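You operate a simulated robot arm through the tools that you are given. There is no shell and no other tool. Be economical: measure what you need, move in short steps, check, and stop when the job is done.

You are at the controls of a simulated robot arm. One attempt, no reset.

JOB
Take the steel box and leave it on top of the green handwheel. Stack the grey can marked "E71" from the left stand top on top of the grey can that says "E35". Close the near cabinet right door. Any order will do. Set down upright: steel box.

The check looks at the end state, three seconds after you hand in, the way a careful person would. Anything else that was tipped, shoved, dropped, spilled or broken makes it a failure.

ROBOT AND FRAMES
A 7-joint arm with a vacuum gripper on a trunk, on a base that drives. Base frame: it is fixed to the floor where the robot stands at the start and does not move with it; the origin is under the middle of the robot, x ahead of it, y to its left, z up; the surface under the hand at the start is at about z = 900. Units: mm, degrees, N and s.
With the tool pointing down near the work surface it reaches from about 100 to 640 mm from the robot's upright axis, wherever it stands. Its first joint turns from -115.0 to 115.0 degrees. Places, roughly: near cabinet right door [8800, 4600, 900]. Payload 2.55 kg.
Tool frame: the origin (TCP) lies in the middle of the cups' lips, and z points out of the cups. The gripper has 1 cup of 44 mm across, covering 44 by 44 mm (tool x, y); the bellows give 20 mm. With the vacuum on, a cup seals on a smooth face that it is pressed against (1 to 4 N); it does not hold porous or soft things. The pull reaches 55 N.
Orientation is that of the tool frame in the base frame, as a unit quaternion [w, x, y, z]. With the cups facing straight down, the tool's x points along the base's -x, its y along +y and its z along -z.

CONTROLS
- The arm moves only by the tool servo_tool. Its argument "deltas" is a list of rows, each a list of 2 entries, a list of its own where there are three numbers: the shift along the tool's x, y, z in m, then the turn, a rotation vector about the tool's x, y, z in degrees. In form: [[[tx, ty, tz], [wx, wy, wz]], ...]. A call has 1 to 10 rows; each row is the pose to reach, as a shift and turn from the pose commanded when the call began, along the tool's axes at that moment. "suction" is the vacuum: 1 switches it on, -1 off, set as the call begins (left out, the last holds). Rows are played at 5 a second. More than 50 mm and 8.6 degrees between two rows, or a gripper value outside its range, and nothing of the call is played. Where a pose cannot be reached the arm comes as near as it can. A force on the tool above 40 N (or 10 N above the force at the start of the call, whichever is more), or a blocked arm, ends the call early, and 0.2 s more pass. The pull builds up within a second once a cup has sealed. Time passes only in rows, and 0.2 s behind the last, so rows that repeat a pose give it time. The reply holds the time, the measured pose of the TCP, the force on the tool along the base axes and the pull of the vacuum, in the units named above and with some noise, with the torque about the TCP (base axes, N m) and any sound that the robot's microphone picked up.
- Cameras (640 x 400 px; columns grow to the right, rows downward): "scene" is now at [11.6, 169.9, 1823.2]; the picture's right is [-0.09, -1.00, 0.00], its down [-0.81, 0.08, -0.58] and it looks along [0.58, -0.05, -0.81] (base axes); focal length 288 px, centre (320, 200). "wrist" rides on the gripper at [81, 6, -172] in the tool frame; the picture's right is [-0.08, 1.00, 0.00], its down [-0.89, -0.07, -0.45] and it looks along [-0.44, -0.04, 0.90] (tool axes); focal length 256 px, centre (320, 200). There is no depth. A picture from a camera that has moved, and an enlarged one, comes with that camera's place and axes in the base frame and with its lens.
- get_image(camera): a new picture of that camera. It takes no simulated time.
- raise_lower(by): slides the trunk up (or, below 0, down) by that many mm; the arm and the scene camera ride with it, the base frame stays. It gives what a move gives, with no picture.
- drive_base(legs): drives the robot by 1 to 6 legs, each [ahead, left, turn to the left] in mm, mm and degrees, along the robot's own axes; the way and the turn of a leg run together, so that a leg with both is an arc; at most 1500 mm and 180 degrees a leg. The arm and the cameras ride along, it lands a little off, and it stops where it bumps. It gives what a move gives.
- head_to(pan, tilt): turns the head with the scene camera to pan (to the left, within 155 degrees either way) and tilt (down, from -29 to 69), counted from straight ahead of the robot. It gives what a move gives.
- zoom(camera, box): a new picture of the part [left, top, right, bottom] of that camera's present view, enlarged. It takes no simulated time.
- finish_job(): hands the job in; it is judged then, once.

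Work in short steps. Places have to be worked out from the pictures, the camera data and where the tool is seen: move nearer, look again, correct. Check each grasp and each placing, and mend what went wrong. You have 165 turns and 120 pictures in all, those below and enlarged ones among them. Switch the vacuum off and draw the arm clear of the work before you hand the job in, unless the task says otherwise; then end with one line.

The tools are called after "Request:" as a command line: name --argument value ..., lists and objects as JSON in quotes. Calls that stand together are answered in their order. servo_tool: Moves the arm, as the interface text tells. Its arguments: {"type":"object","properties":{"deltas":{"type":"array"},"suction":{"type":"number"}},"required":["deltas"]} The other tools are called the same way: raise_lower (by) slides the trunk up or down; drive_base (legs) drives the base; head_to (pan, tilt) turns the head that bears the scene camera; get_image (camera) takes a picture; zoom (camera, box) takes an enlarged picture of a part of a camera's view; finish_job () hands the job in.

At the start:

```text
time: 0.0
tcp_pos: [380.4, 117.0, 1223.7]
orientation: [0.001, 0.0, 1.0, 0.001]
force: [0.5, 0.4, -0.4]
wrist_torque: [0.0, -0.03, -0.01]
pull: 0.0
trunk travel left (down, up): [-925.0, 65.0]
robot x, y, heading: [-1.4, -0.1, 0.1]
head pan, tilt: [-5.4, 54.2]
```

scene: 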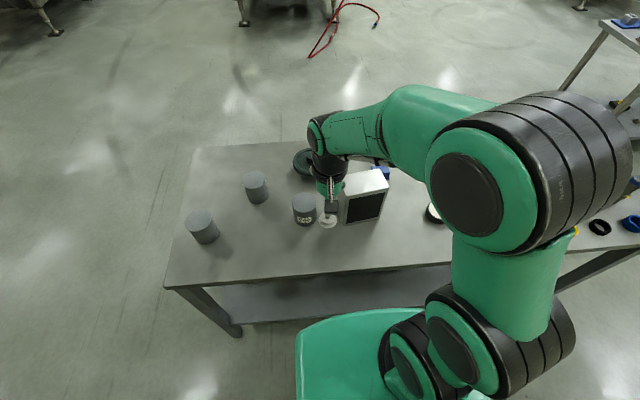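
wrist: 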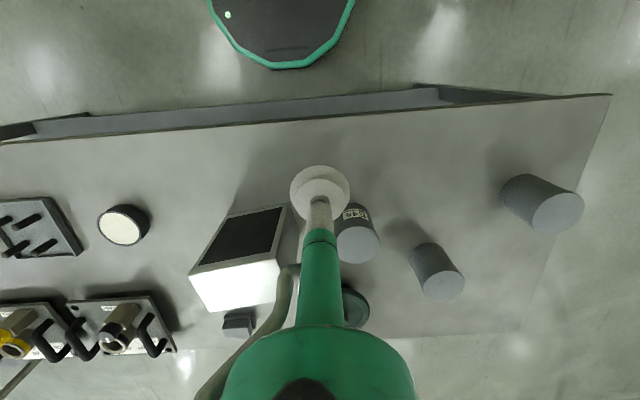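

The table holds three grey cans, a box and some small things. I zoom in to identify them.

Request:
zoom --camera "scene" --box '[160, 120, 460, 300]'

Request:
zoom --camera "wrist" --box '[160, 120, 620, 400]'

Request:
head_to --pan -60 --tilt 45

Request:
get_image --camera "scene"

Request:
head_to --pan 40 --tilt 20

Request:
get_image --camera "scene"

```text
2.13 times, centred on (310, 210) of scene
camera zoom: at [11.6, 169.9, 1823.2], right [-0.09, -1.0, 0.0], down [-0.81, 0.08, -0.58], along [0.58, -0.05, -0.81], focal length 615 px, centre (341, 179)
```

zoom: 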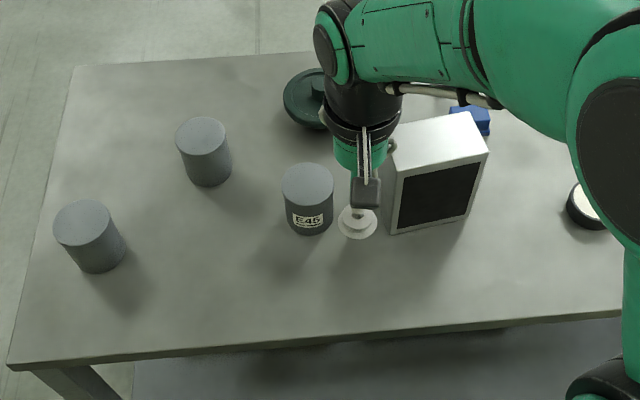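

```text
1.39 times, centred on (390, 260) of wrist
camera zoom: at [298.2, 123.2, 1396.9], right [0.08, 1.0, 0.0], down [0.89, -0.07, 0.45], along [0.44, -0.04, -0.9], focal length 356 px, centre (223, 116)
```

zoom: 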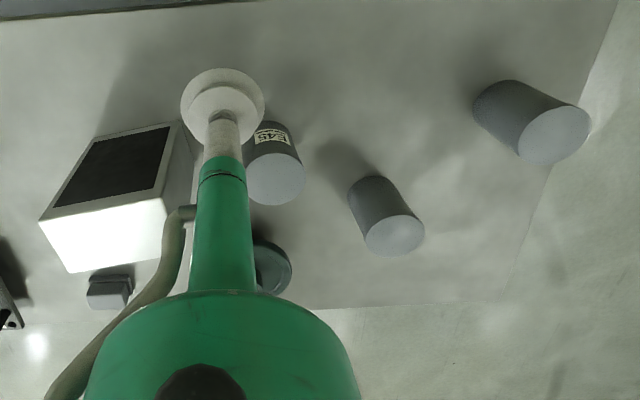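

```text
time: 1.2
tcp_pos: [380.1, 116.5, 1223.5]
orientation: [0.0, 0.0, 1.0, 0.0]
force: [-0.4, -0.1, 0.3]
wrist_torque: [-0.02, -0.02, 0.02]
pull: 0.1
trunk travel left (down, up): [-925.0, 65.0]
robot x, y, heading: [1.5, -0.0, -0.0]
head pan, tilt: [-60.0, 45.0]
```

```text
115 pictures are left
camera scene: at [-20.2, 106.3, 1835.7], right [-0.87, -0.5, 0.0], down [-0.35, 0.61, -0.71], along [0.35, -0.61, -0.71], focal length 288 px, centre (320, 200)
```

scene: 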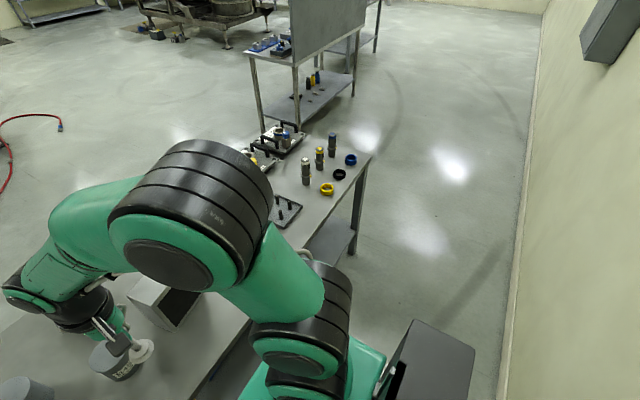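

```text
time: 3.0
tcp_pos: [380.2, 117.1, 1223.2]
orientation: [0.0, 0.0, 1.0, 0.0]
force: [-0.8, -0.4, 0.1]
wrist_torque: [-0.01, 0.0, 0.01]
pull: 0.2
trunk travel left (down, up): [-925.0, 65.0]
robot x, y, heading: [-0.9, -0.5, -0.1]
head pan, tilt: [40.0, 20.0]
```

```text
114 pictures are left
camera scene: at [10.4, 236.5, 1874.3], right [0.64, -0.77, 0.0], down [-0.26, -0.22, -0.94], along [0.72, 0.6, -0.34], focal length 288 px, centre (320, 200)
```

scene: 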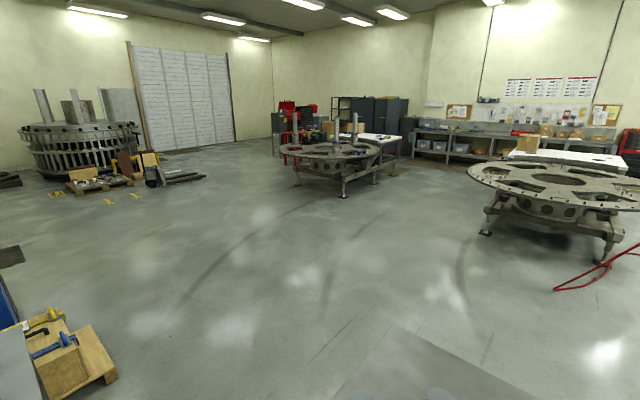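

I look at the rest of the surroundings, the left and behind included.

Request:
head_to --pan 95 --tilt 35

Request:
get_image --camera "scene"

Request:
head_to --pan 10 --tilt 52

Request:
get_image --camera "scene"

```text
time: 4.2
tcp_pos: [380.3, 116.8, 1223.7]
orientation: [0.0, -0.001, 1.0, 0.0]
force: [0.8, -0.4, -0.3]
wrist_torque: [0.02, 0.01, 0.0]
pull: 0.1
trunk travel left (down, up): [-925.0, 65.0]
robot x, y, heading: [-0.3, -0.2, -0.1]
head pan, tilt: [95.0, 35.0]
```

```text
113 pictures are left
camera scene: at [-68.5, 264.4, 1850.5], right [1.0, 0.09, 0.0], down [0.05, -0.57, -0.82], along [-0.07, 0.82, -0.57], focal length 288 px, centre (320, 200)
```

scene: 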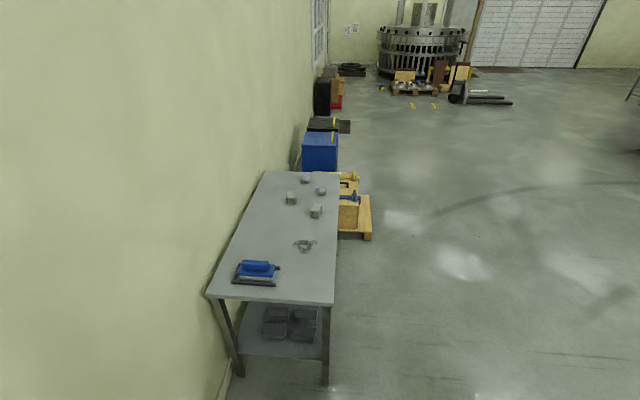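

```text
time: 5.8
tcp_pos: [380.6, 118.0, 1224.4]
orientation: [0.0, 0.001, 1.0, 0.001]
force: [0.8, -0.7, -0.5]
wrist_torque: [0.01, 0.01, 0.0]
pull: 0.2
trunk travel left (down, up): [-925.0, 65.0]
robot x, y, heading: [0.1, -0.1, -0.1]
head pan, tilt: [10.0, 52.0]
```

```text
112 pictures are left
camera scene: at [13.0, 189.8, 1826.1], right [0.17, -0.98, 0.0], down [-0.78, -0.14, -0.62], along [0.61, 0.11, -0.79], focal length 288 px, centre (320, 200)
```

scene: 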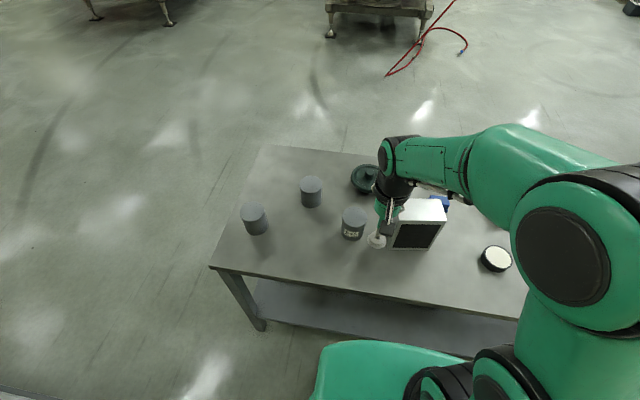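

The left stand at the wall and the right ones may also hold the things in question. I zoom there.

Request:
head_to --pan 95 --tilt 35

Request:
zoom --camera "scene" --box '[200, 160, 380, 280]'

Request:
head_to --pan -60 --tilt 35

Request:
zoom --camera "scene" --box '[200, 50, 420, 290]'

Request:
head_to --pan 27 --tilt 10

Request:
zoom --camera "scene" --box '[240, 100, 440, 225]'

```text
time: 7.4
tcp_pos: [380.2, 117.8, 1224.4]
orientation: [-0.001, 0.0, 1.0, 0.0]
force: [0.4, -1.3, -0.1]
wrist_torque: [-0.02, -0.02, 0.0]
pull: 0.0
trunk travel left (down, up): [-925.0, 65.0]
robot x, y, heading: [-0.7, -2.1, -0.0]
head pan, tilt: [95.0, 35.0]
```

```text
3.33 times, centred on (290, 220) of scene
camera zoom: at [-68.6, 264.4, 1850.5], right [1.0, 0.09, 0.0], down [0.05, -0.57, -0.82], along [-0.07, 0.82, -0.57], focal length 961 px, centre (420, 133)
```

zoom: 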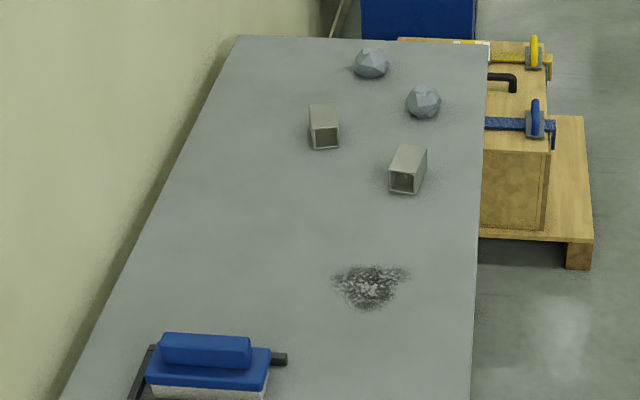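

```text
time: 9.8
tcp_pos: [379.1, 116.1, 1224.2]
orientation: [0.001, 0.0, 1.0, 0.0]
force: [-0.1, 0.4, 0.0]
wrist_torque: [-0.03, -0.03, -0.02]
pull: 0.1
trunk travel left (down, up): [-925.0, 65.0]
robot x, y, heading: [-0.4, -1.1, 0.4]
head pan, tilt: [-60.0, 35.0]
```

```text
1.67 times, centred on (310, 170) of scene
camera zoom: at [-16.9, 100.5, 1850.5], right [-0.87, -0.5, 0.0], down [-0.29, 0.5, -0.82], along [0.41, -0.71, -0.57], focal length 480 px, centre (337, 250)
```

zoom: 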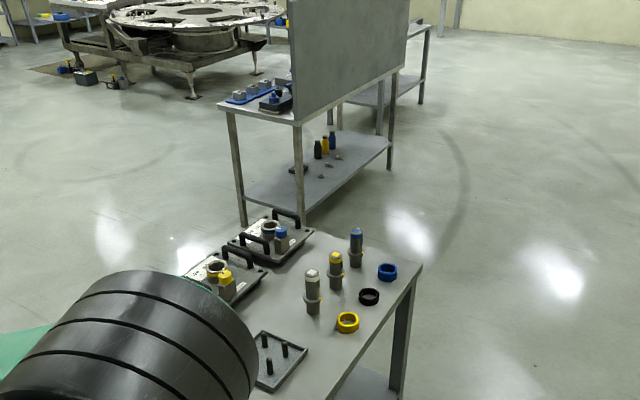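

```text
time: 11.4
tcp_pos: [379.6, 117.4, 1224.5]
orientation: [0.001, 0.001, 1.0, -0.001]
force: [-0.5, 0.0, 0.3]
wrist_torque: [-0.01, 0.0, -0.01]
pull: 0.1
trunk travel left (down, up): [-925.0, 65.0]
robot x, y, heading: [-2.0, -2.0, -0.0]
head pan, tilt: [27.0, 10.0]
```

```text
3.20 times, centred on (340, 162) of scene
camera zoom: at [21.9, 218.8, 1890.6], right [0.45, -0.89, 0.0], down [-0.15, -0.08, -0.98], along [0.88, 0.45, -0.17], focal length 922 px, centre (256, 320)
```

zoom: 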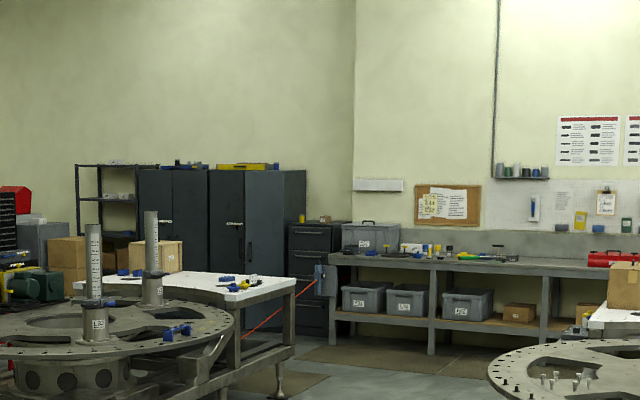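

The cans here are the candidates, but two labels face away. I check how near the base stands to the table, looking steeply down.

Request:
head_to --pan 25 --tilt 69

Request:
get_image --camera "scene"

Request:
head_to --pan 70 --tilt 60

Request:
get_image --camera "scene"

```text
time: 12.7
tcp_pos: [380.4, 115.6, 1224.8]
orientation: [0.0, 0.0, 1.0, 0.0]
force: [0.2, -0.3, -1.0]
wrist_torque: [0.01, 0.0, 0.0]
pull: 0.0
trunk travel left (down, up): [-925.0, 65.0]
robot x, y, heading: [-0.2, 0.0, -0.0]
head pan, tilt: [25.0, 68.8]
```

```text
108 pictures are left
camera scene: at [-10.2, 200.4, 1806.8], right [0.42, -0.91, 0.0], down [-0.84, -0.39, -0.36], along [0.33, 0.15, -0.93], focal length 288 px, centre (320, 200)
```

scene: 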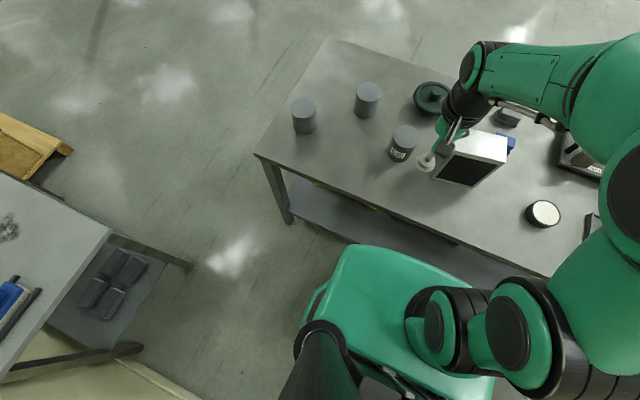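

```text
time: 13.8
tcp_pos: [380.4, 117.2, 1223.7]
orientation: [0.0, 0.0, 1.0, 0.0]
force: [-0.3, 0.0, 0.8]
wrist_torque: [0.02, 0.03, 0.03]
pull: 0.0
trunk travel left (down, up): [-925.0, 65.0]
robot x, y, heading: [-1.4, -1.0, -0.0]
head pan, tilt: [70.0, 60.0]
```

```text
107 pictures are left
camera scene: at [-38.1, 239.3, 1816.2], right [0.94, -0.34, 0.0], down [-0.3, -0.81, -0.5], along [0.17, 0.47, -0.87], focal length 288 px, centre (320, 200)
```

scene: 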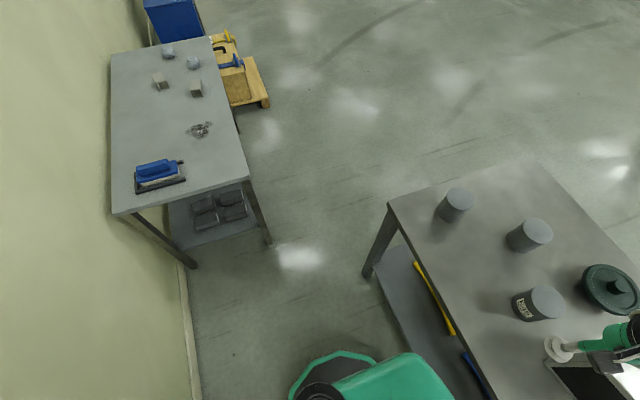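

The base front nearly touches the table, so reach will matter. I move the arm out to the left over the cans and start turning the tool so the wrist camera can look back at the hidden labels.

Request:
servo_tool --deltas '[[[-0.01, 0.03, -0.01], [0, 0, 8]], [[-0.02, 0.06, -0.02], [0, 0, 16]], [[-0.03, 0.09, -0.03], [0, 0, 24]], [[-0.04, 0.12, -0.04], [0, 0, 32]], [[-0.05, 0.15, -0.05], [0, 0, 40]], [[-0.06, 0.18, -0.05], [0, 0, 48]], [[-0.07, 0.21, -0.05], [0, 0, 56]], [[-0.08, 0.24, -0.05], [0, 0, 64]], [[-0.09, 0.27, -0.05], [0, 0, 72]], [[-0.1, 0.3, -0.05], [0, 0, 80]]]'

Request:
get_image --camera "wrist"

Request:
zoom --camera "scene" --box '[400, 150, 640, 330]'

```text
time: 16.0
tcp_pos: [426.8, 368.9, 1195.1]
orientation: [0.004, 0.643, 0.765, 0.029]
force: [0.3, 0.0, -0.6]
wrist_torque: [0.03, -0.03, -0.01]
pull: 0.0
out of reach, approached as far as the arm can: row 3, 4, 5, 6, 7, 8, 9, 10
trunk travel left (down, up): [-925.0, 65.0]
robot x, y, heading: [-0.3, 2.9, 0.2]
head pan, tilt: [70.0, 60.0]
```

```text
106 pictures are left
camera wrist: at [410.7, 442.1, 1370.6], right [0.99, 0.09, 0.05], down [0.07, -0.91, 0.41], along [0.08, -0.41, -0.91], focal length 256 px, centre (320, 200)
```

wrist: 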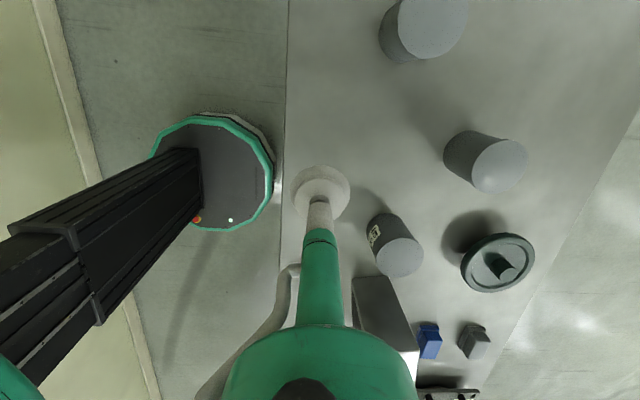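

```text
2.22 times, centred on (520, 240) of scene
camera zoom: at [-38.6, 240.3, 1816.0], right [0.94, -0.34, 0.0], down [-0.3, -0.81, -0.5], along [0.17, 0.47, -0.87], focal length 641 px, centre (-124, 111)
```

zoom: 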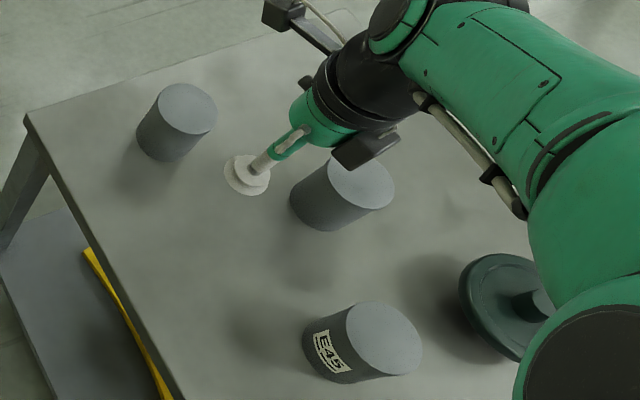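

Now I see three cans, the green handwheel with a hub, a big silver box, a small blue box and a small grey one. I zoom in to tell which is the steel box.

Request:
zoom --camera "wrist" --box '[330, 200, 570, 400]'

Request:
head_to --pan -15 --tilt 52

Request:
get_image --camera "scene"

```text
2.00 times, centred on (450, 300) of wrist
camera zoom: at [410.7, 442.1, 1370.6], right [0.99, 0.09, 0.05], down [0.07, -0.91, 0.41], along [0.08, -0.41, -0.91], focal length 512 px, centre (60, 0)
```

zoom: 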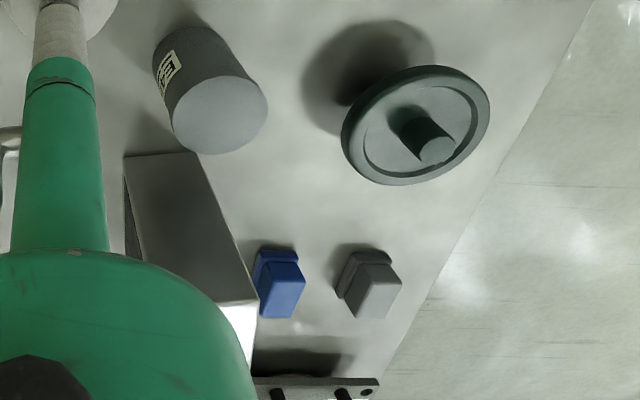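

```text
time: 17.6
tcp_pos: [426.1, 367.8, 1196.0]
orientation: [0.002, 0.643, 0.766, 0.028]
force: [0.2, 0.3, 0.3]
wrist_torque: [0.0, 0.01, 0.03]
pull: 0.1
trunk travel left (down, up): [-925.0, 65.0]
robot x, y, heading: [1.7, -1.0, -0.1]
head pan, tilt: [-15.0, 52.0]
```

```text
103 pictures are left
camera scene: at [11.6, 157.4, 1826.1], right [-0.26, -0.97, 0.0], down [-0.76, 0.2, -0.62], along [0.59, -0.16, -0.79], focal length 288 px, centre (320, 200)
```

scene: 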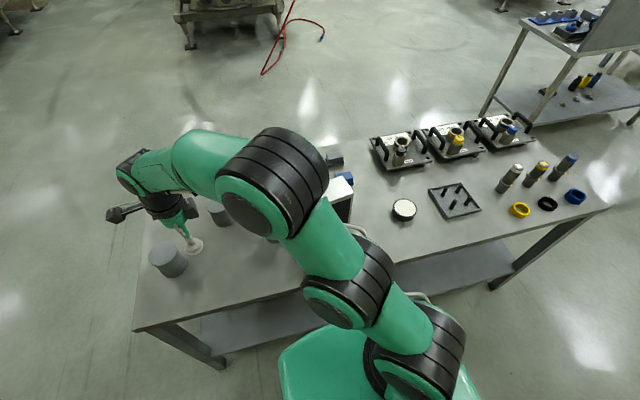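

Two candidates for the steel box: the big silver one and the small grey lidded one. I bring the wrist back to look closer at both.

Request:
servo_tool --deltas '[[[0.04, 0, -0.01], [0, 0, -8]], [[0.08, 0.0, -0.01], [0, 0, -16]], [[0.12, 0.0, -0.01], [0, 0, -24]], [[0.16, 0.0, -0.01], [0, 0, -32]], [[0.2, 0.0, -0.01], [0, 0, -40]], [[0.24, 0.0, -0.01], [0, 0, -48]], [[0.28, 0.0, -0.01], [0, 0, -56]], [[0.32, 0, -0.01], [0, 0, -64]], [[0.36, 0, -0.01], [0, 0, -72]], [[0.4, 0.0, -0.01], [0, 0, -80]]]'

Request:
get_image --camera "wrist"

Request:
get_image --camera "scene"

```text
time: 19.8
tcp_pos: [277.3, 519.8, 1143.4]
orientation: [0.02, 0.016, 0.999, 0.021]
force: [-0.4, 0.3, 0.3]
wrist_torque: [0.06, -0.02, -0.01]
pull: 0.2
out of reach, approached as far as the arm can: row 1, 2, 3, 4, 5, 6, 7, 8, 9, 10
trunk travel left (down, up): [-925.0, 65.0]
robot x, y, heading: [0.3, -0.1, -0.2]
head pan, tilt: [-15.0, 52.0]
```

```text
102 pictures are left
camera wrist: at [188.9, 521.6, 1312.1], right [0.11, 0.99, 0.05], down [0.87, -0.12, 0.48], along [0.48, -0.01, -0.88], focal length 256 px, centre (320, 200)
```

wrist: 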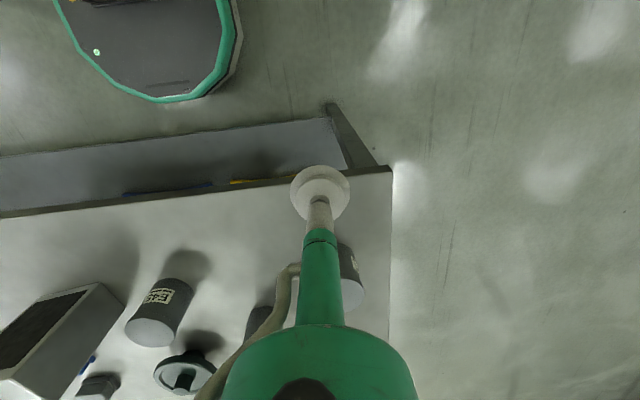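

```text
101 pictures are left
camera scene: at [10.9, 155.9, 1826.2], right [-0.26, -0.97, 0.0], down [-0.76, 0.2, -0.62], along [0.59, -0.16, -0.79], focal length 288 px, centre (320, 200)
```

scene: 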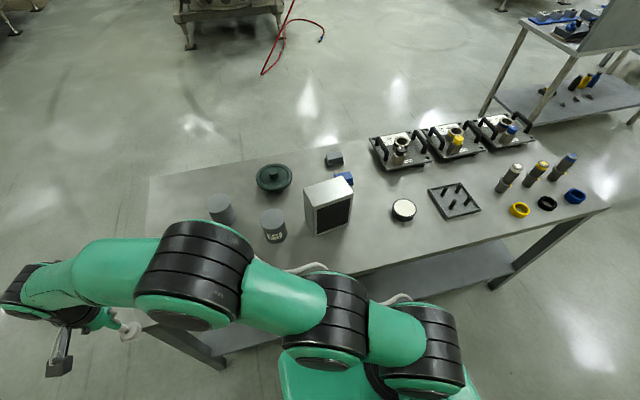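

I moved the wrong way, but now a label shows on the leftmost can. I zoom in on that and on the box.

Request:
zoom --camera "wrist" --box '[310, 230, 390, 320]'

Request:
zoom --camera "scene" --box '[190, 130, 380, 250]'

Request:
zoom --camera "wrist" --box '[0, 240, 240, 400]'

```text
4.44 times, centred on (350, 275) of wrist
camera zoom: at [188.9, 521.6, 1312.1], right [0.11, 0.99, 0.05], down [0.87, -0.12, 0.48], along [0.48, -0.01, -0.88], focal length 1138 px, centre (187, -133)
```

zoom: 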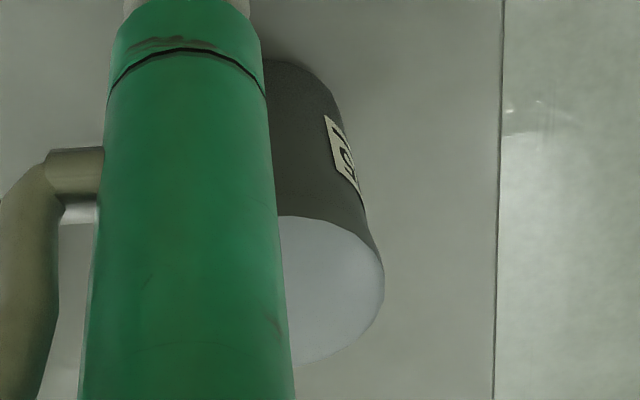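

```text
3.33 times, centred on (285, 190) of scene
camera zoom: at [10.9, 155.9, 1826.2], right [-0.26, -0.97, 0.0], down [-0.76, 0.2, -0.62], along [0.59, -0.16, -0.79], focal length 961 px, centre (437, 233)
```

zoom: 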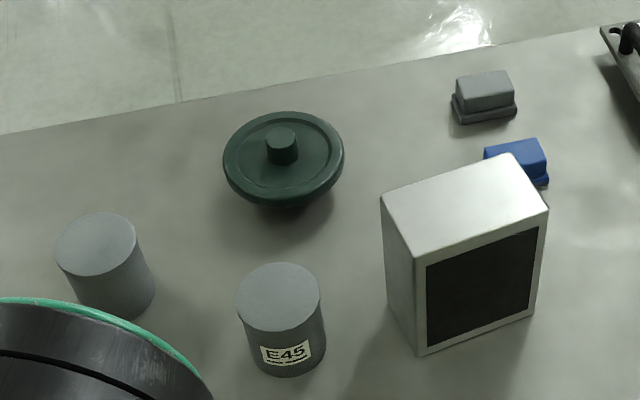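

```text
2.50 times, centred on (120, 320) of wrist
camera zoom: at [188.9, 521.6, 1312.1], right [0.11, 0.99, 0.05], down [0.87, -0.12, 0.48], along [0.48, -0.01, -0.88], focal length 640 px, centre (820, -100)
```

zoom: 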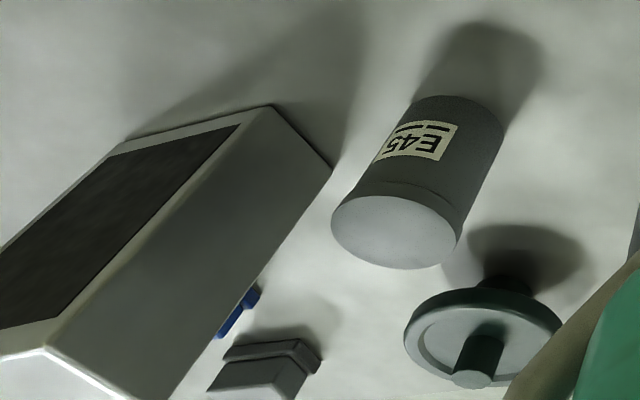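

The leftmost can's label is on its left side. I shift the hand left and back to read it.

Request:
servo_tool --deltas '[[[0.02, 0.02, 0.0], [0, 0, 0]], [[0.05, 0.06, 0.0], [0, 0, 0]], [[0.08, 0.1, 0.0], [0, 0, 0]], [[0.12, 0.14, 0.0], [0, 0, 0]]]'

Request:
get_image --camera "wrist"

```text
refused: row 4 steps farther than a row can; nothing moved
```

```text
97 pictures are left
camera wrist: at [188.9, 521.6, 1312.1], right [0.11, 0.99, 0.05], down [0.87, -0.12, 0.48], along [0.48, -0.01, -0.88], focal length 256 px, centre (320, 200)
```

wrist: 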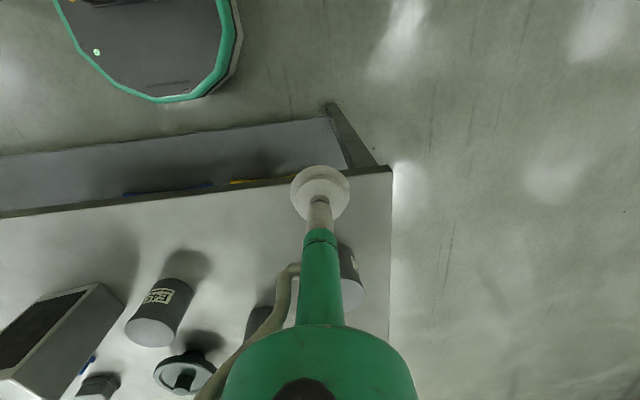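

One step was too long; I retry with smaller steps.

Request:
servo_tool --deltas '[[[0.02, 0.03, 0.0], [0, 0, 0]], [[0.045, 0.065, 0.0], [0, 0, 0]], [[0.075, 0.1, 0.0], [0, 0, 0]], [[0.1, 0.13, 0.0], [0, 0, 0]]]'

Request:
zoom --camera "wrist" --box '[160, 200, 400, 400]'

```text
time: 20.8
tcp_pos: [161.5, 587.9, 1106.8]
orientation: [0.023, 0.0, 0.999, 0.035]
force: [-0.3, 0.5, -0.3]
wrist_torque: [0.01, 0.01, 0.0]
pull: 0.1
out of reach, approached as far as the arm can: row 1, 2, 3, 4
trunk travel left (down, up): [-925.0, 65.0]
robot x, y, heading: [2.0, 0.3, -0.0]
head pan, tilt: [-15.0, 52.0]
```

```text
2.00 times, centred on (280, 300) of wrist
camera zoom: at [72.3, 581.7, 1275.4], right [0.08, 0.99, 0.07], down [0.87, -0.1, 0.48], along [0.48, 0.03, -0.87], focal length 512 px, centre (400, 0)
```

zoom: 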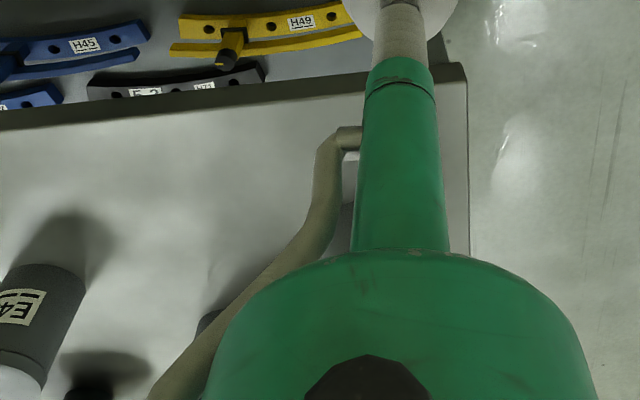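

I'll go around the table anyway; the big silver box is the steel box and I take it along from here (its centre is at about [593, -33], top z ≈ 1069). First I bring the arm back to the front and watch where the commanded pose is.

Request:
servo_tool --deltas '[[[0.0, -0.04, 0.0], [0, 0, 0]], [[0.0, -0.08, 0.0], [0, 0, 0]], [[0.0, -0.12, 0.0], [0, 0, 0]], [[0.0, -0.16, 0.0], [0, 0, 0]], [[0.0, -0.2, 0.0], [0, 0, 0]], [[0, -0.24, 0], [0, 0, 0]], [[0, -0.28, 0], [0, 0, 0]]]'

```text
time: 22.4
tcp_pos: [162.6, 306.0, 1092.2]
orientation: [0.021, -0.001, 1.0, 0.023]
force: [0.2, -0.6, -0.3]
wrist_torque: [0.05, 0.02, 0.01]
pull: 0.1
trunk travel left (down, up): [-925.0, 65.0]
robot x, y, heading: [1.7, 2.8, -0.0]
head pan, tilt: [-15.0, 52.0]
```

The command follows the reached pose. I raise the trunk fully and move toward the box, staying above everything, and straighten the tool.

Request:
raise_lower --by 64

Request:
servo_tool --deltas '[[[-0.02, -0.034, -0.01], [0.5, 0.4, 0]], [[-0.05, -0.07, -0.02], [1, 0.8, 0]], [[-0.08, -0.1, -0.03], [1.5, 1.4, 0]], [[-0.11, -0.135, -0.04], [2.0, 1.8, 0]], [[-0.14, -0.17, -0.05], [2.6, 2.4, 0]], [[-0.17, -0.205, -0.05], [2.6, 2.4, 0]], [[-0.2, -0.24, -0.05], [2.6, 2.4, 0]], [[-0.23, -0.27, -0.05], [2.6, 2.4, 0]], [[-0.26, -0.3, -0.05], [2.6, 2.4, 0]], [[-0.29, -0.33, -0.05], [2.6, 2.4, 0]]]'

Request:
get_image --camera "wrist"

Request:
get_image --camera "scene"

```text
time: 23.4
tcp_pos: [161.1, 307.9, 1156.4]
orientation: [0.02, 0.0, 1.0, 0.021]
force: [-0.6, 0.8, 0.0]
wrist_torque: [-0.01, 0.0, 0.0]
pull: 0.1
trunk travel left (down, up): [-989.0, 1.0]
robot x, y, heading: [0.8, -3.2, 0.4]
head pan, tilt: [-15.0, 52.0]
```

```text
time: 25.6
tcp_pos: [452.1, -27.1, 1203.2]
orientation: [-0.001, 0.001, 1.0, -0.002]
force: [-0.4, 0.6, 0.5]
wrist_torque: [0.06, 0.01, 0.0]
pull: 0.0
trunk travel left (down, up): [-989.0, 1.0]
robot x, y, heading: [-1.3, -0.8, 0.0]
head pan, tilt: [-15.0, 52.0]
```

```text
95 pictures are left
camera wrist: at [370.3, -20.4, 1375.8], right [0.08, 1.0, 0.0], down [0.89, -0.07, 0.44], along [0.44, -0.04, -0.9], focal length 256 px, centre (320, 200)
```

wrist: 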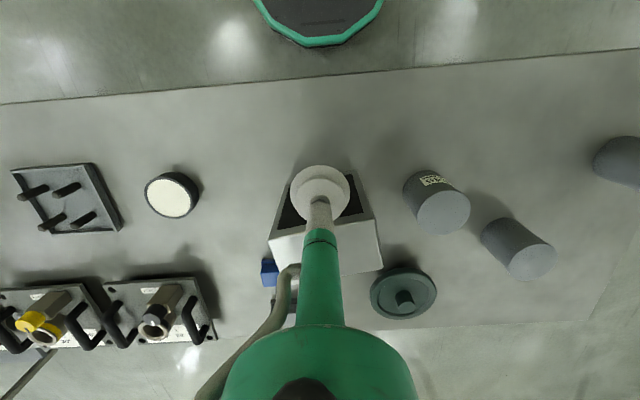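

```text
94 pictures are left
camera scene: at [13.5, 155.6, 1890.2], right [-0.26, -0.97, 0.0], down [-0.76, 0.2, -0.61], along [0.59, -0.16, -0.79], focal length 288 px, centre (320, 200)
```

scene: 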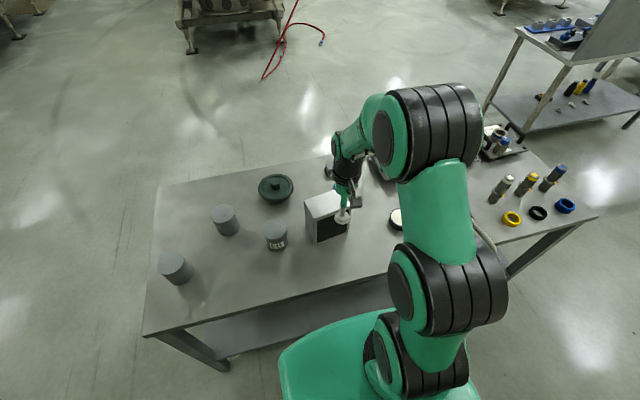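

The box's top centre comes out at about [602, -32], z ≈ 1069. I move over it to z ≈ 1110.

Request:
servo_tool --deltas '[[[-0.04, 0, 0.02], [0, 0, 0]], [[-0.08, -0.002, 0.04], [0, 0, 0]], [[-0.12, -0.004, 0.06], [0, 0, 0]], [[-0.15, -0.005, 0.09], [0, 0, 0]]]'

Request:
get_image --camera "wrist"

Request:
zoom --camera "scene" --box '[250, 130, 450, 270]'

```text
time: 26.6
tcp_pos: [603.7, -31.5, 1111.0]
orientation: [-0.002, 0.0, 1.0, -0.001]
force: [0.4, 0.0, -0.1]
wrist_torque: [0.0, 0.05, 0.0]
pull: 0.1
trunk travel left (down, up): [-989.0, 1.0]
robot x, y, heading: [-0.7, -1.8, -0.0]
head pan, tilt: [-15.0, 52.0]
```

```text
93 pictures are left
camera wrist: at [522.1, -24.7, 1284.7], right [0.08, 1.0, 0.0], down [0.89, -0.07, 0.44], along [0.44, -0.04, -0.9], focal length 256 px, centre (320, 200)
```

wrist: 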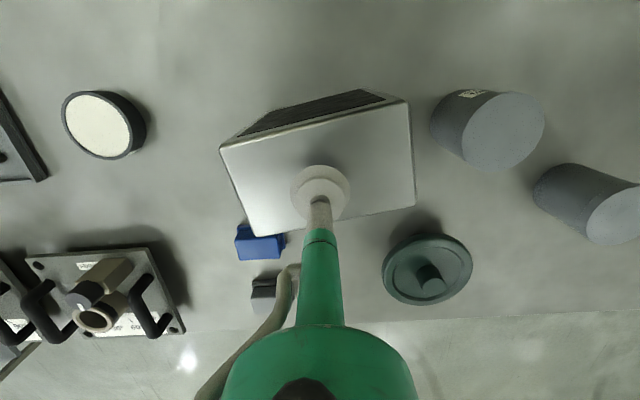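

```text
2.86 times, centred on (350, 200) of scene
camera zoom: at [15.2, 156.8, 1890.1], right [-0.26, -0.97, 0.0], down [-0.76, 0.2, -0.61], along [0.59, -0.16, -0.79], focal length 824 px, centre (234, 200)
```

zoom: 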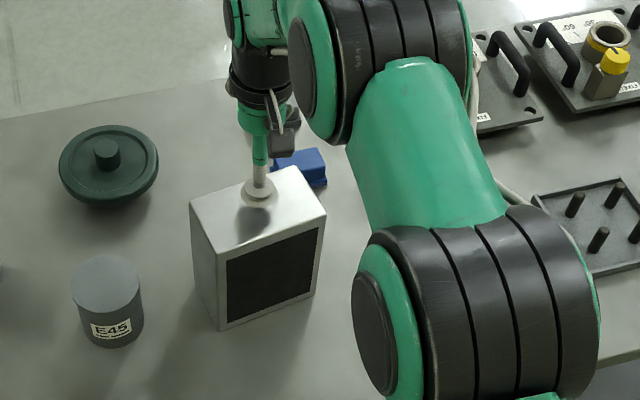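

The cup is over the centre of the box top (corners average to [604, -31]). I descend gently with the vacuum on.

Request:
servo_tool --deltas '[[[0, 0, 0.015], [0, 0, 0]], [[0, 0, 0.03], [0, 0, 0]], [[0, 0, 0.036], [0, 0, 0]], [[0, 0, 0.04], [0, 0, 0]], [[0, 0, 0.043], [0, 0, 0]], [[0, 0, 0.043], [0, 0, 0]]]' --suction 1

```text
time: 27.5
tcp_pos: [604.0, -29.0, 1087.7]
orientation: [0.009, 0.0, 1.0, -0.003]
force: [-10.4, 2.0, 25.0]
wrist_torque: [-0.09, 0.5, -0.22]
pull: 54.7
trunk travel left (down, up): [-989.0, 1.0]
robot x, y, heading: [-1.7, 3.7, 0.1]
head pan, tilt: [-15.0, 52.0]
stopped in row 4: the force on the tool passed its limit at 41 N (the readings are from after the stop); the commanded pose is now the measured one
```

Sealed (pull 54.7 N), contact at about z ≈ 1090. I lift slowly to read the weight.

Request:
servo_tool --deltas '[[[0, 0, -0.01], [0, 0, 0]], [[0, 0, -0.02], [0, 0, 0]], [[0, 0, -0.03], [0, 0, 0]], [[0, 0, -0.04], [0, 0, 0]], [[0, 0, -0.04], [0, 0, 0]], [[0, 0, -0.04], [0, 0, 0]]]'

Request:
get_image --camera "scene"

```text
time: 28.9
tcp_pos: [604.5, -27.3, 1121.0]
orientation: [0.004, 0.0, 1.0, -0.002]
force: [0.4, 1.6, -14.8]
wrist_torque: [0.0, 0.05, 0.01]
pull: 54.8
trunk travel left (down, up): [-989.0, 1.0]
robot x, y, heading: [1.2, -1.8, -0.1]
head pan, tilt: [-15.0, 52.0]
```

```text
91 pictures are left
camera scene: at [13.6, 157.2, 1890.1], right [-0.26, -0.97, 0.0], down [-0.76, 0.2, -0.61], along [0.59, -0.16, -0.79], focal length 288 px, centre (320, 200)
```

scene: 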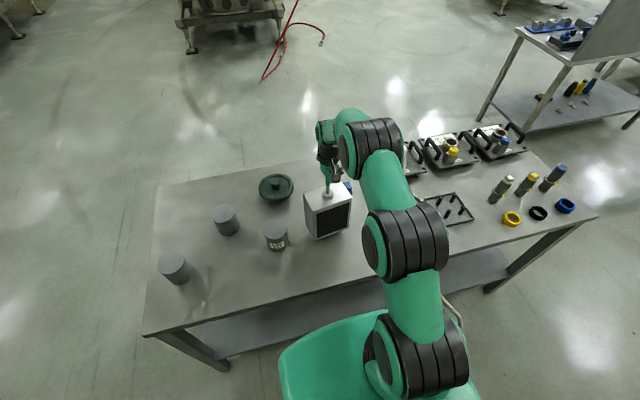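

The box hangs level, ~1.5 kg, with its weight right under the cup. I draw it in toward the robot and up.

Request:
servo_tool --deltas '[[[0.02, 0, -0.02], [0, 0, 0]], [[0.05, 0, -0.04], [0, 0, 0]], [[0.08, 0, -0.06], [0, 0, 0]], [[0.115, 0, -0.075], [0, 0, 0]], [[0.15, 0, -0.09], [0, 0, 0]], [[0.185, 0, -0.1], [0, 0, 0]], [[0.22, 0, -0.11], [0, 0, 0]], [[0.25, 0, -0.11], [0, 0, 0]], [[0.27, 0, -0.11], [0, 0, 0]], [[0.27, 0, -0.11], [0, 0, 0]]]'

Request:
head_to --pan -90 --tilt 35

Request:
get_image --camera "scene"

```text
time: 31.1
tcp_pos: [335.9, -29.3, 1229.3]
orientation: [0.005, 0.0, 1.0, -0.002]
force: [-0.3, -0.2, -15.7]
wrist_torque: [-0.01, 0.04, -0.04]
pull: 55.1
trunk travel left (down, up): [-989.0, 1.0]
robot x, y, heading: [-0.0, 0.4, -0.1]
head pan, tilt: [-15.0, 52.0]
```

```text
time: 32.6
tcp_pos: [333.8, -31.0, 1229.6]
orientation: [0.004, 0.0, 1.0, -0.001]
force: [-0.7, 0.4, -15.9]
wrist_torque: [0.0, 0.04, 0.0]
pull: 54.9
trunk travel left (down, up): [-989.0, 1.0]
robot x, y, heading: [-0.2, -1.6, 0.0]
head pan, tilt: [-90.0, 35.0]
```

```text
90 pictures are left
camera scene: at [-60.2, 88.5, 1914.5], right [-1.0, 0.0, 0.0], down [0.0, 0.57, -0.82], along [0.0, -0.82, -0.57], focal length 288 px, centre (320, 200)
```

scene: 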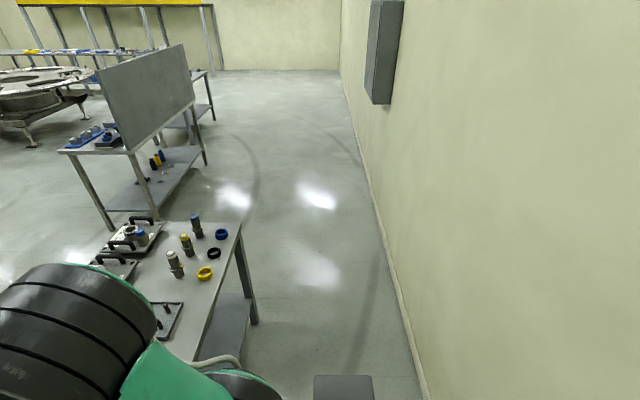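

The way right of the table is clear. I drive back, right, and ahead past the table's right end with the box hanging.

Request:
drive_base --legs '[[-100, 0, 0], [0, -1500, 0], [0, -200, 0], [1500, 0, 0], [60, 0, 0]]'

Request:
head_to --pan 80 --tilt 35

Request:
get_image --camera "scene"

```text
time: 49.5
tcp_pos: [1760.4, -1800.6, 1230.2]
orientation: [0.006, 0.025, 1.0, -0.001]
force: [0.8, 0.0, -16.6]
wrist_torque: [-0.01, 0.06, 0.0]
pull: 55.0
trunk travel left (down, up): [-989.0, 1.0]
robot x, y, heading: [1430.3, -1752.0, -2.6]
head pan, tilt: [-90.0, 35.0]
```

```text
time: 52.1
tcp_pos: [1762.7, -1800.5, 1230.1]
orientation: [0.004, 0.025, 1.0, -0.002]
force: [-0.4, -0.6, -15.2]
wrist_torque: [-0.03, 0.04, 0.01]
pull: 54.9
trunk travel left (down, up): [-989.0, 1.0]
robot x, y, heading: [1431.0, -1754.4, -3.0]
head pan, tilt: [80.0, 35.0]
```

```text
89 pictures are left
camera scene: at [1397.3, -1488.7, 1914.5], right [0.97, -0.22, 0.0], down [-0.13, -0.56, -0.82], along [0.18, 0.8, -0.57], focal length 288 px, centre (320, 200)
```

scene: 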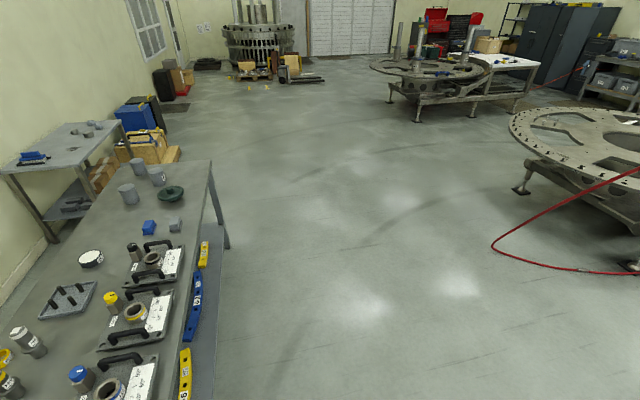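

Clear floor behind the table. I drive left along its back and turn around to face it.

Request:
drive_base --legs '[[0, 1500, 0], [0, 350, 0], [0, 0, 91.5], [0, 0, 91.5]]'

Request:
head_to --pan 0 --tilt 50

Request:
get_image --camera "scene"

```text
time: 69.2
tcp_pos: [1193.1, 157.1, 1228.8]
orientation: [-0.002, 1.0, -0.009, -0.005]
force: [-0.6, -0.7, -15.3]
wrist_torque: [-0.02, -0.06, 0.03]
pull: 55.0
trunk travel left (down, up): [-989.0, 1.0]
robot x, y, heading: [1525.5, 121.2, 178.9]
head pan, tilt: [80.0, 35.0]
```

```text
time: 70.8
tcp_pos: [1191.5, 156.5, 1229.3]
orientation: [-0.002, 1.0, -0.01, -0.003]
force: [-1.2, 0.0, -15.4]
wrist_torque: [0.0, -0.05, -0.03]
pull: 54.8
trunk travel left (down, up): [-989.0, 1.0]
robot x, y, heading: [1530.6, 121.2, 179.0]
head pan, tilt: [0.0, 50.0]
```

```text
88 pictures are left
camera scene: at [1503.3, -56.4, 1892.7], right [0.02, 1.0, 0.0], down [0.77, -0.01, -0.64], along [-0.64, 0.01, -0.77], focal length 288 px, centre (320, 200)
```

scene: 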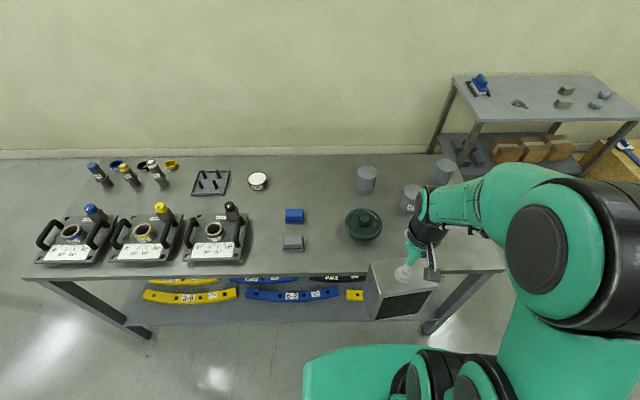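

I zoom in on the handwheel, small boxes and can labels from this side.

Request:
zoom --camera "scene" --box '[270, 140, 470, 265]'

Request:
get_image --camera "wrist"

```text
3.20 times, centred on (370, 202) of scene
camera zoom: at [1503.3, -56.4, 1892.7], right [0.02, 1.0, 0.0], down [0.77, -0.01, -0.64], along [-0.64, 0.01, -0.77], focal length 922 px, centre (160, 192)
```

zoom: 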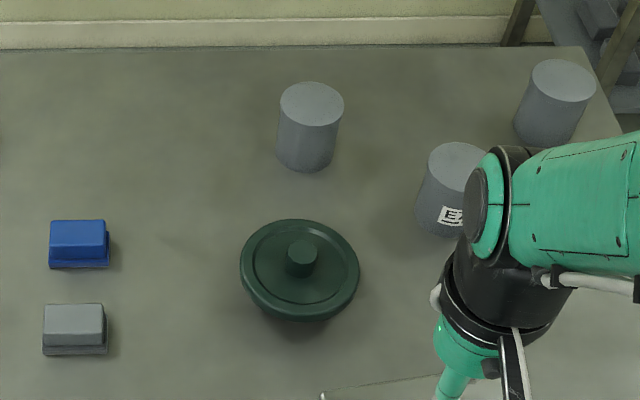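

```text
86 pictures are left
camera wrist: at [1273.2, 148.0, 1401.7], right [-0.1, -1.0, 0.0], down [-0.89, 0.09, 0.45], along [-0.45, 0.05, -0.89], focal length 256 px, centre (320, 200)
```

wrist: 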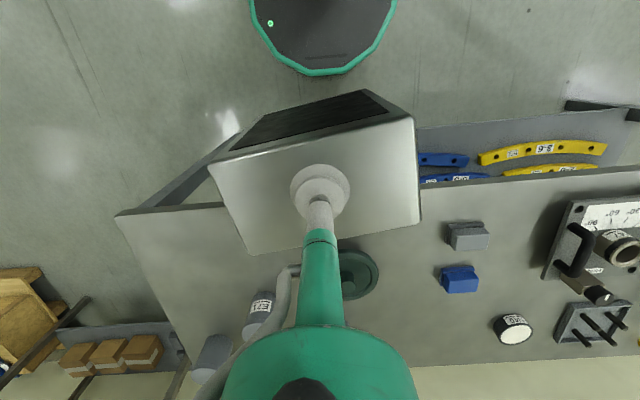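

The hub top triangulates to about [828, 130, 964]. I read the visible label, then drive ahead 170 mm.

Request:
zoom --camera "wrist" --box '[220, 270, 300, 350]'

Request:
drive_base --legs '[[170, 0, 0]]'

Request:
head_to --pan 10 --tilt 55

Request:
get_image --camera "scene"

Request:
get_image --camera "wrist"

```text
5.00 times, centred on (260, 310) of wrist
camera zoom: at [1273.2, 148.0, 1401.7], right [-0.1, -1.0, 0.0], down [-0.89, 0.09, 0.45], along [-0.45, 0.05, -0.89], focal length 1280 px, centre (620, -350)
```

zoom: 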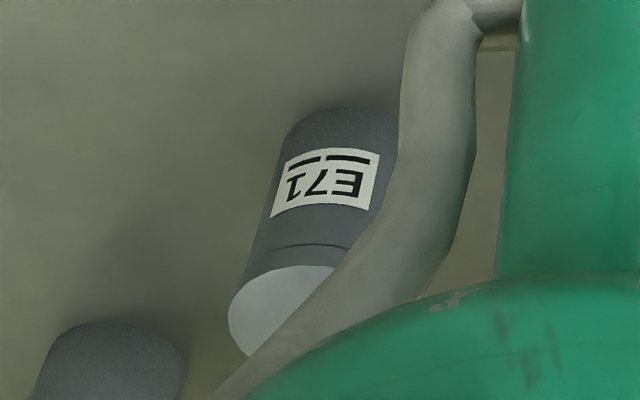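

```text
time: 72.2
tcp_pos: [1026.4, 161.1, 1228.8]
orientation: [-0.002, 1.0, -0.011, -0.003]
force: [0.5, 0.8, -15.6]
wrist_torque: [-0.04, -0.06, 0.02]
pull: 55.1
trunk travel left (down, up): [-989.0, 1.0]
robot x, y, heading: [1361.3, 122.5, 179.0]
head pan, tilt: [0.0, 50.0]
```

```text
time: 72.9
tcp_pos: [1024.2, 160.1, 1230.6]
orientation: [-0.002, 1.0, -0.01, -0.003]
force: [0.0, 1.1, -15.4]
wrist_torque: [0.02, -0.05, 0.01]
pull: 54.7
trunk travel left (down, up): [-989.0, 1.0]
robot x, y, heading: [1359.3, 124.8, 178.8]
head pan, tilt: [10.0, 55.0]
```

```text
84 pictures are left
camera scene: at [1340.2, -65.6, 1886.2], right [-0.15, 0.99, 0.0], down [0.81, 0.13, -0.57], along [-0.57, -0.09, -0.82], focal length 288 px, centre (320, 200)
```

scene: 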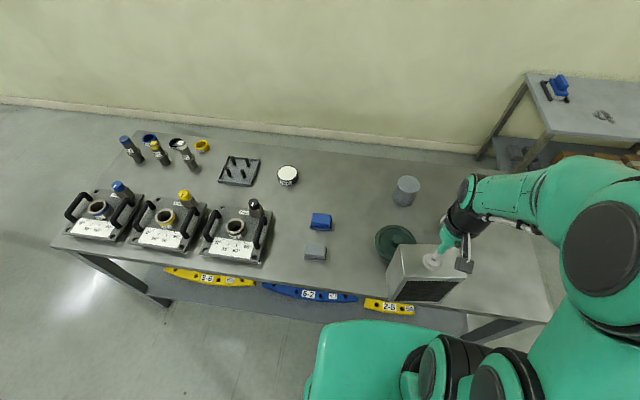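

```text
83 pictures are left
camera wrist: at [1105.0, 151.3, 1401.2], right [-0.1, -1.0, 0.0], down [-0.89, 0.09, 0.45], along [-0.45, 0.05, -0.89], focal length 256 px, centre (320, 200)
```

wrist: 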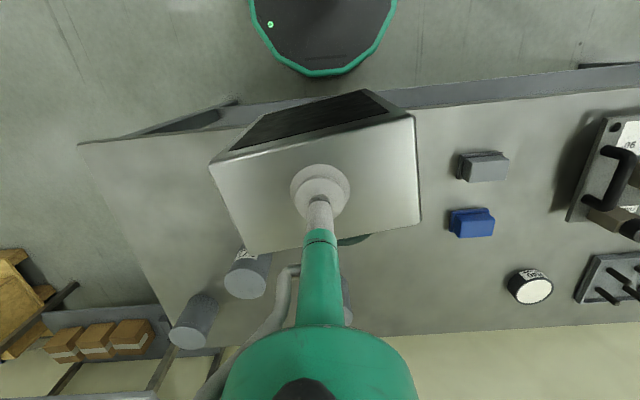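

E71 is the middle can; the left one must be E35 (to verify). I zoom on the handwheel to refine the hub's place.

Request:
zoom --camera "scene" --box '[350, 200, 480, 310]'

```text
3.64 times, centred on (415, 255) of scene
camera zoom: at [1340.2, -65.6, 1886.2], right [-0.15, 0.99, 0.0], down [0.81, 0.13, -0.57], along [-0.57, -0.09, -0.82], focal length 1048 px, centre (-26, 0)
```

zoom: 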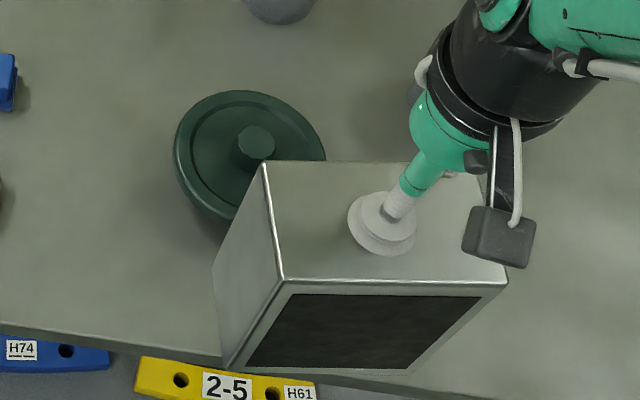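

Hub confirmed at about [827, 131], 41 mm wide. Allowing for the box's weight ~3 mm off the cup, I move the cup to about [830, 131], still high.

Request:
servo_tool --deltas '[[[-0.03, 0.006, 0], [0, 0, 0]], [[-0.065, 0.012, 0], [0, 0, 0]], [[-0.1, 0.018, 0], [0, 0, 0]], [[-0.135, 0.024, 0], [0, 0, 0]], [[-0.165, 0.029, 0], [0, 0, 0]], [[-0.185, 0.032, 0], [0, 0, 0]], [[-0.195, 0.033, 0], [0, 0, 0]], [[-0.195, 0.033, 0], [0, 0, 0]]]'

Request:
get_image --camera "scene"

```text
time: 74.7
tcp_pos: [830.5, 129.1, 1230.4]
orientation: [-0.002, 1.0, -0.01, -0.003]
force: [0.1, -0.3, -16.6]
wrist_torque: [-0.02, -0.05, 0.0]
pull: 54.7
trunk travel left (down, up): [-989.0, 1.0]
robot x, y, heading: [1354.8, 122.6, 179.2]
head pan, tilt: [10.0, 55.0]
```

```text
81 pictures are left
camera scene: at [1341.3, -65.8, 1886.2], right [-0.15, 0.99, 0.0], down [0.81, 0.13, -0.57], along [-0.57, -0.09, -0.82], focal length 288 px, centre (320, 200)
```

scene: 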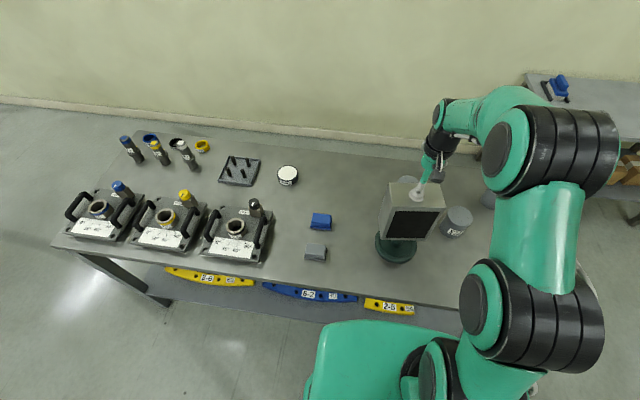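

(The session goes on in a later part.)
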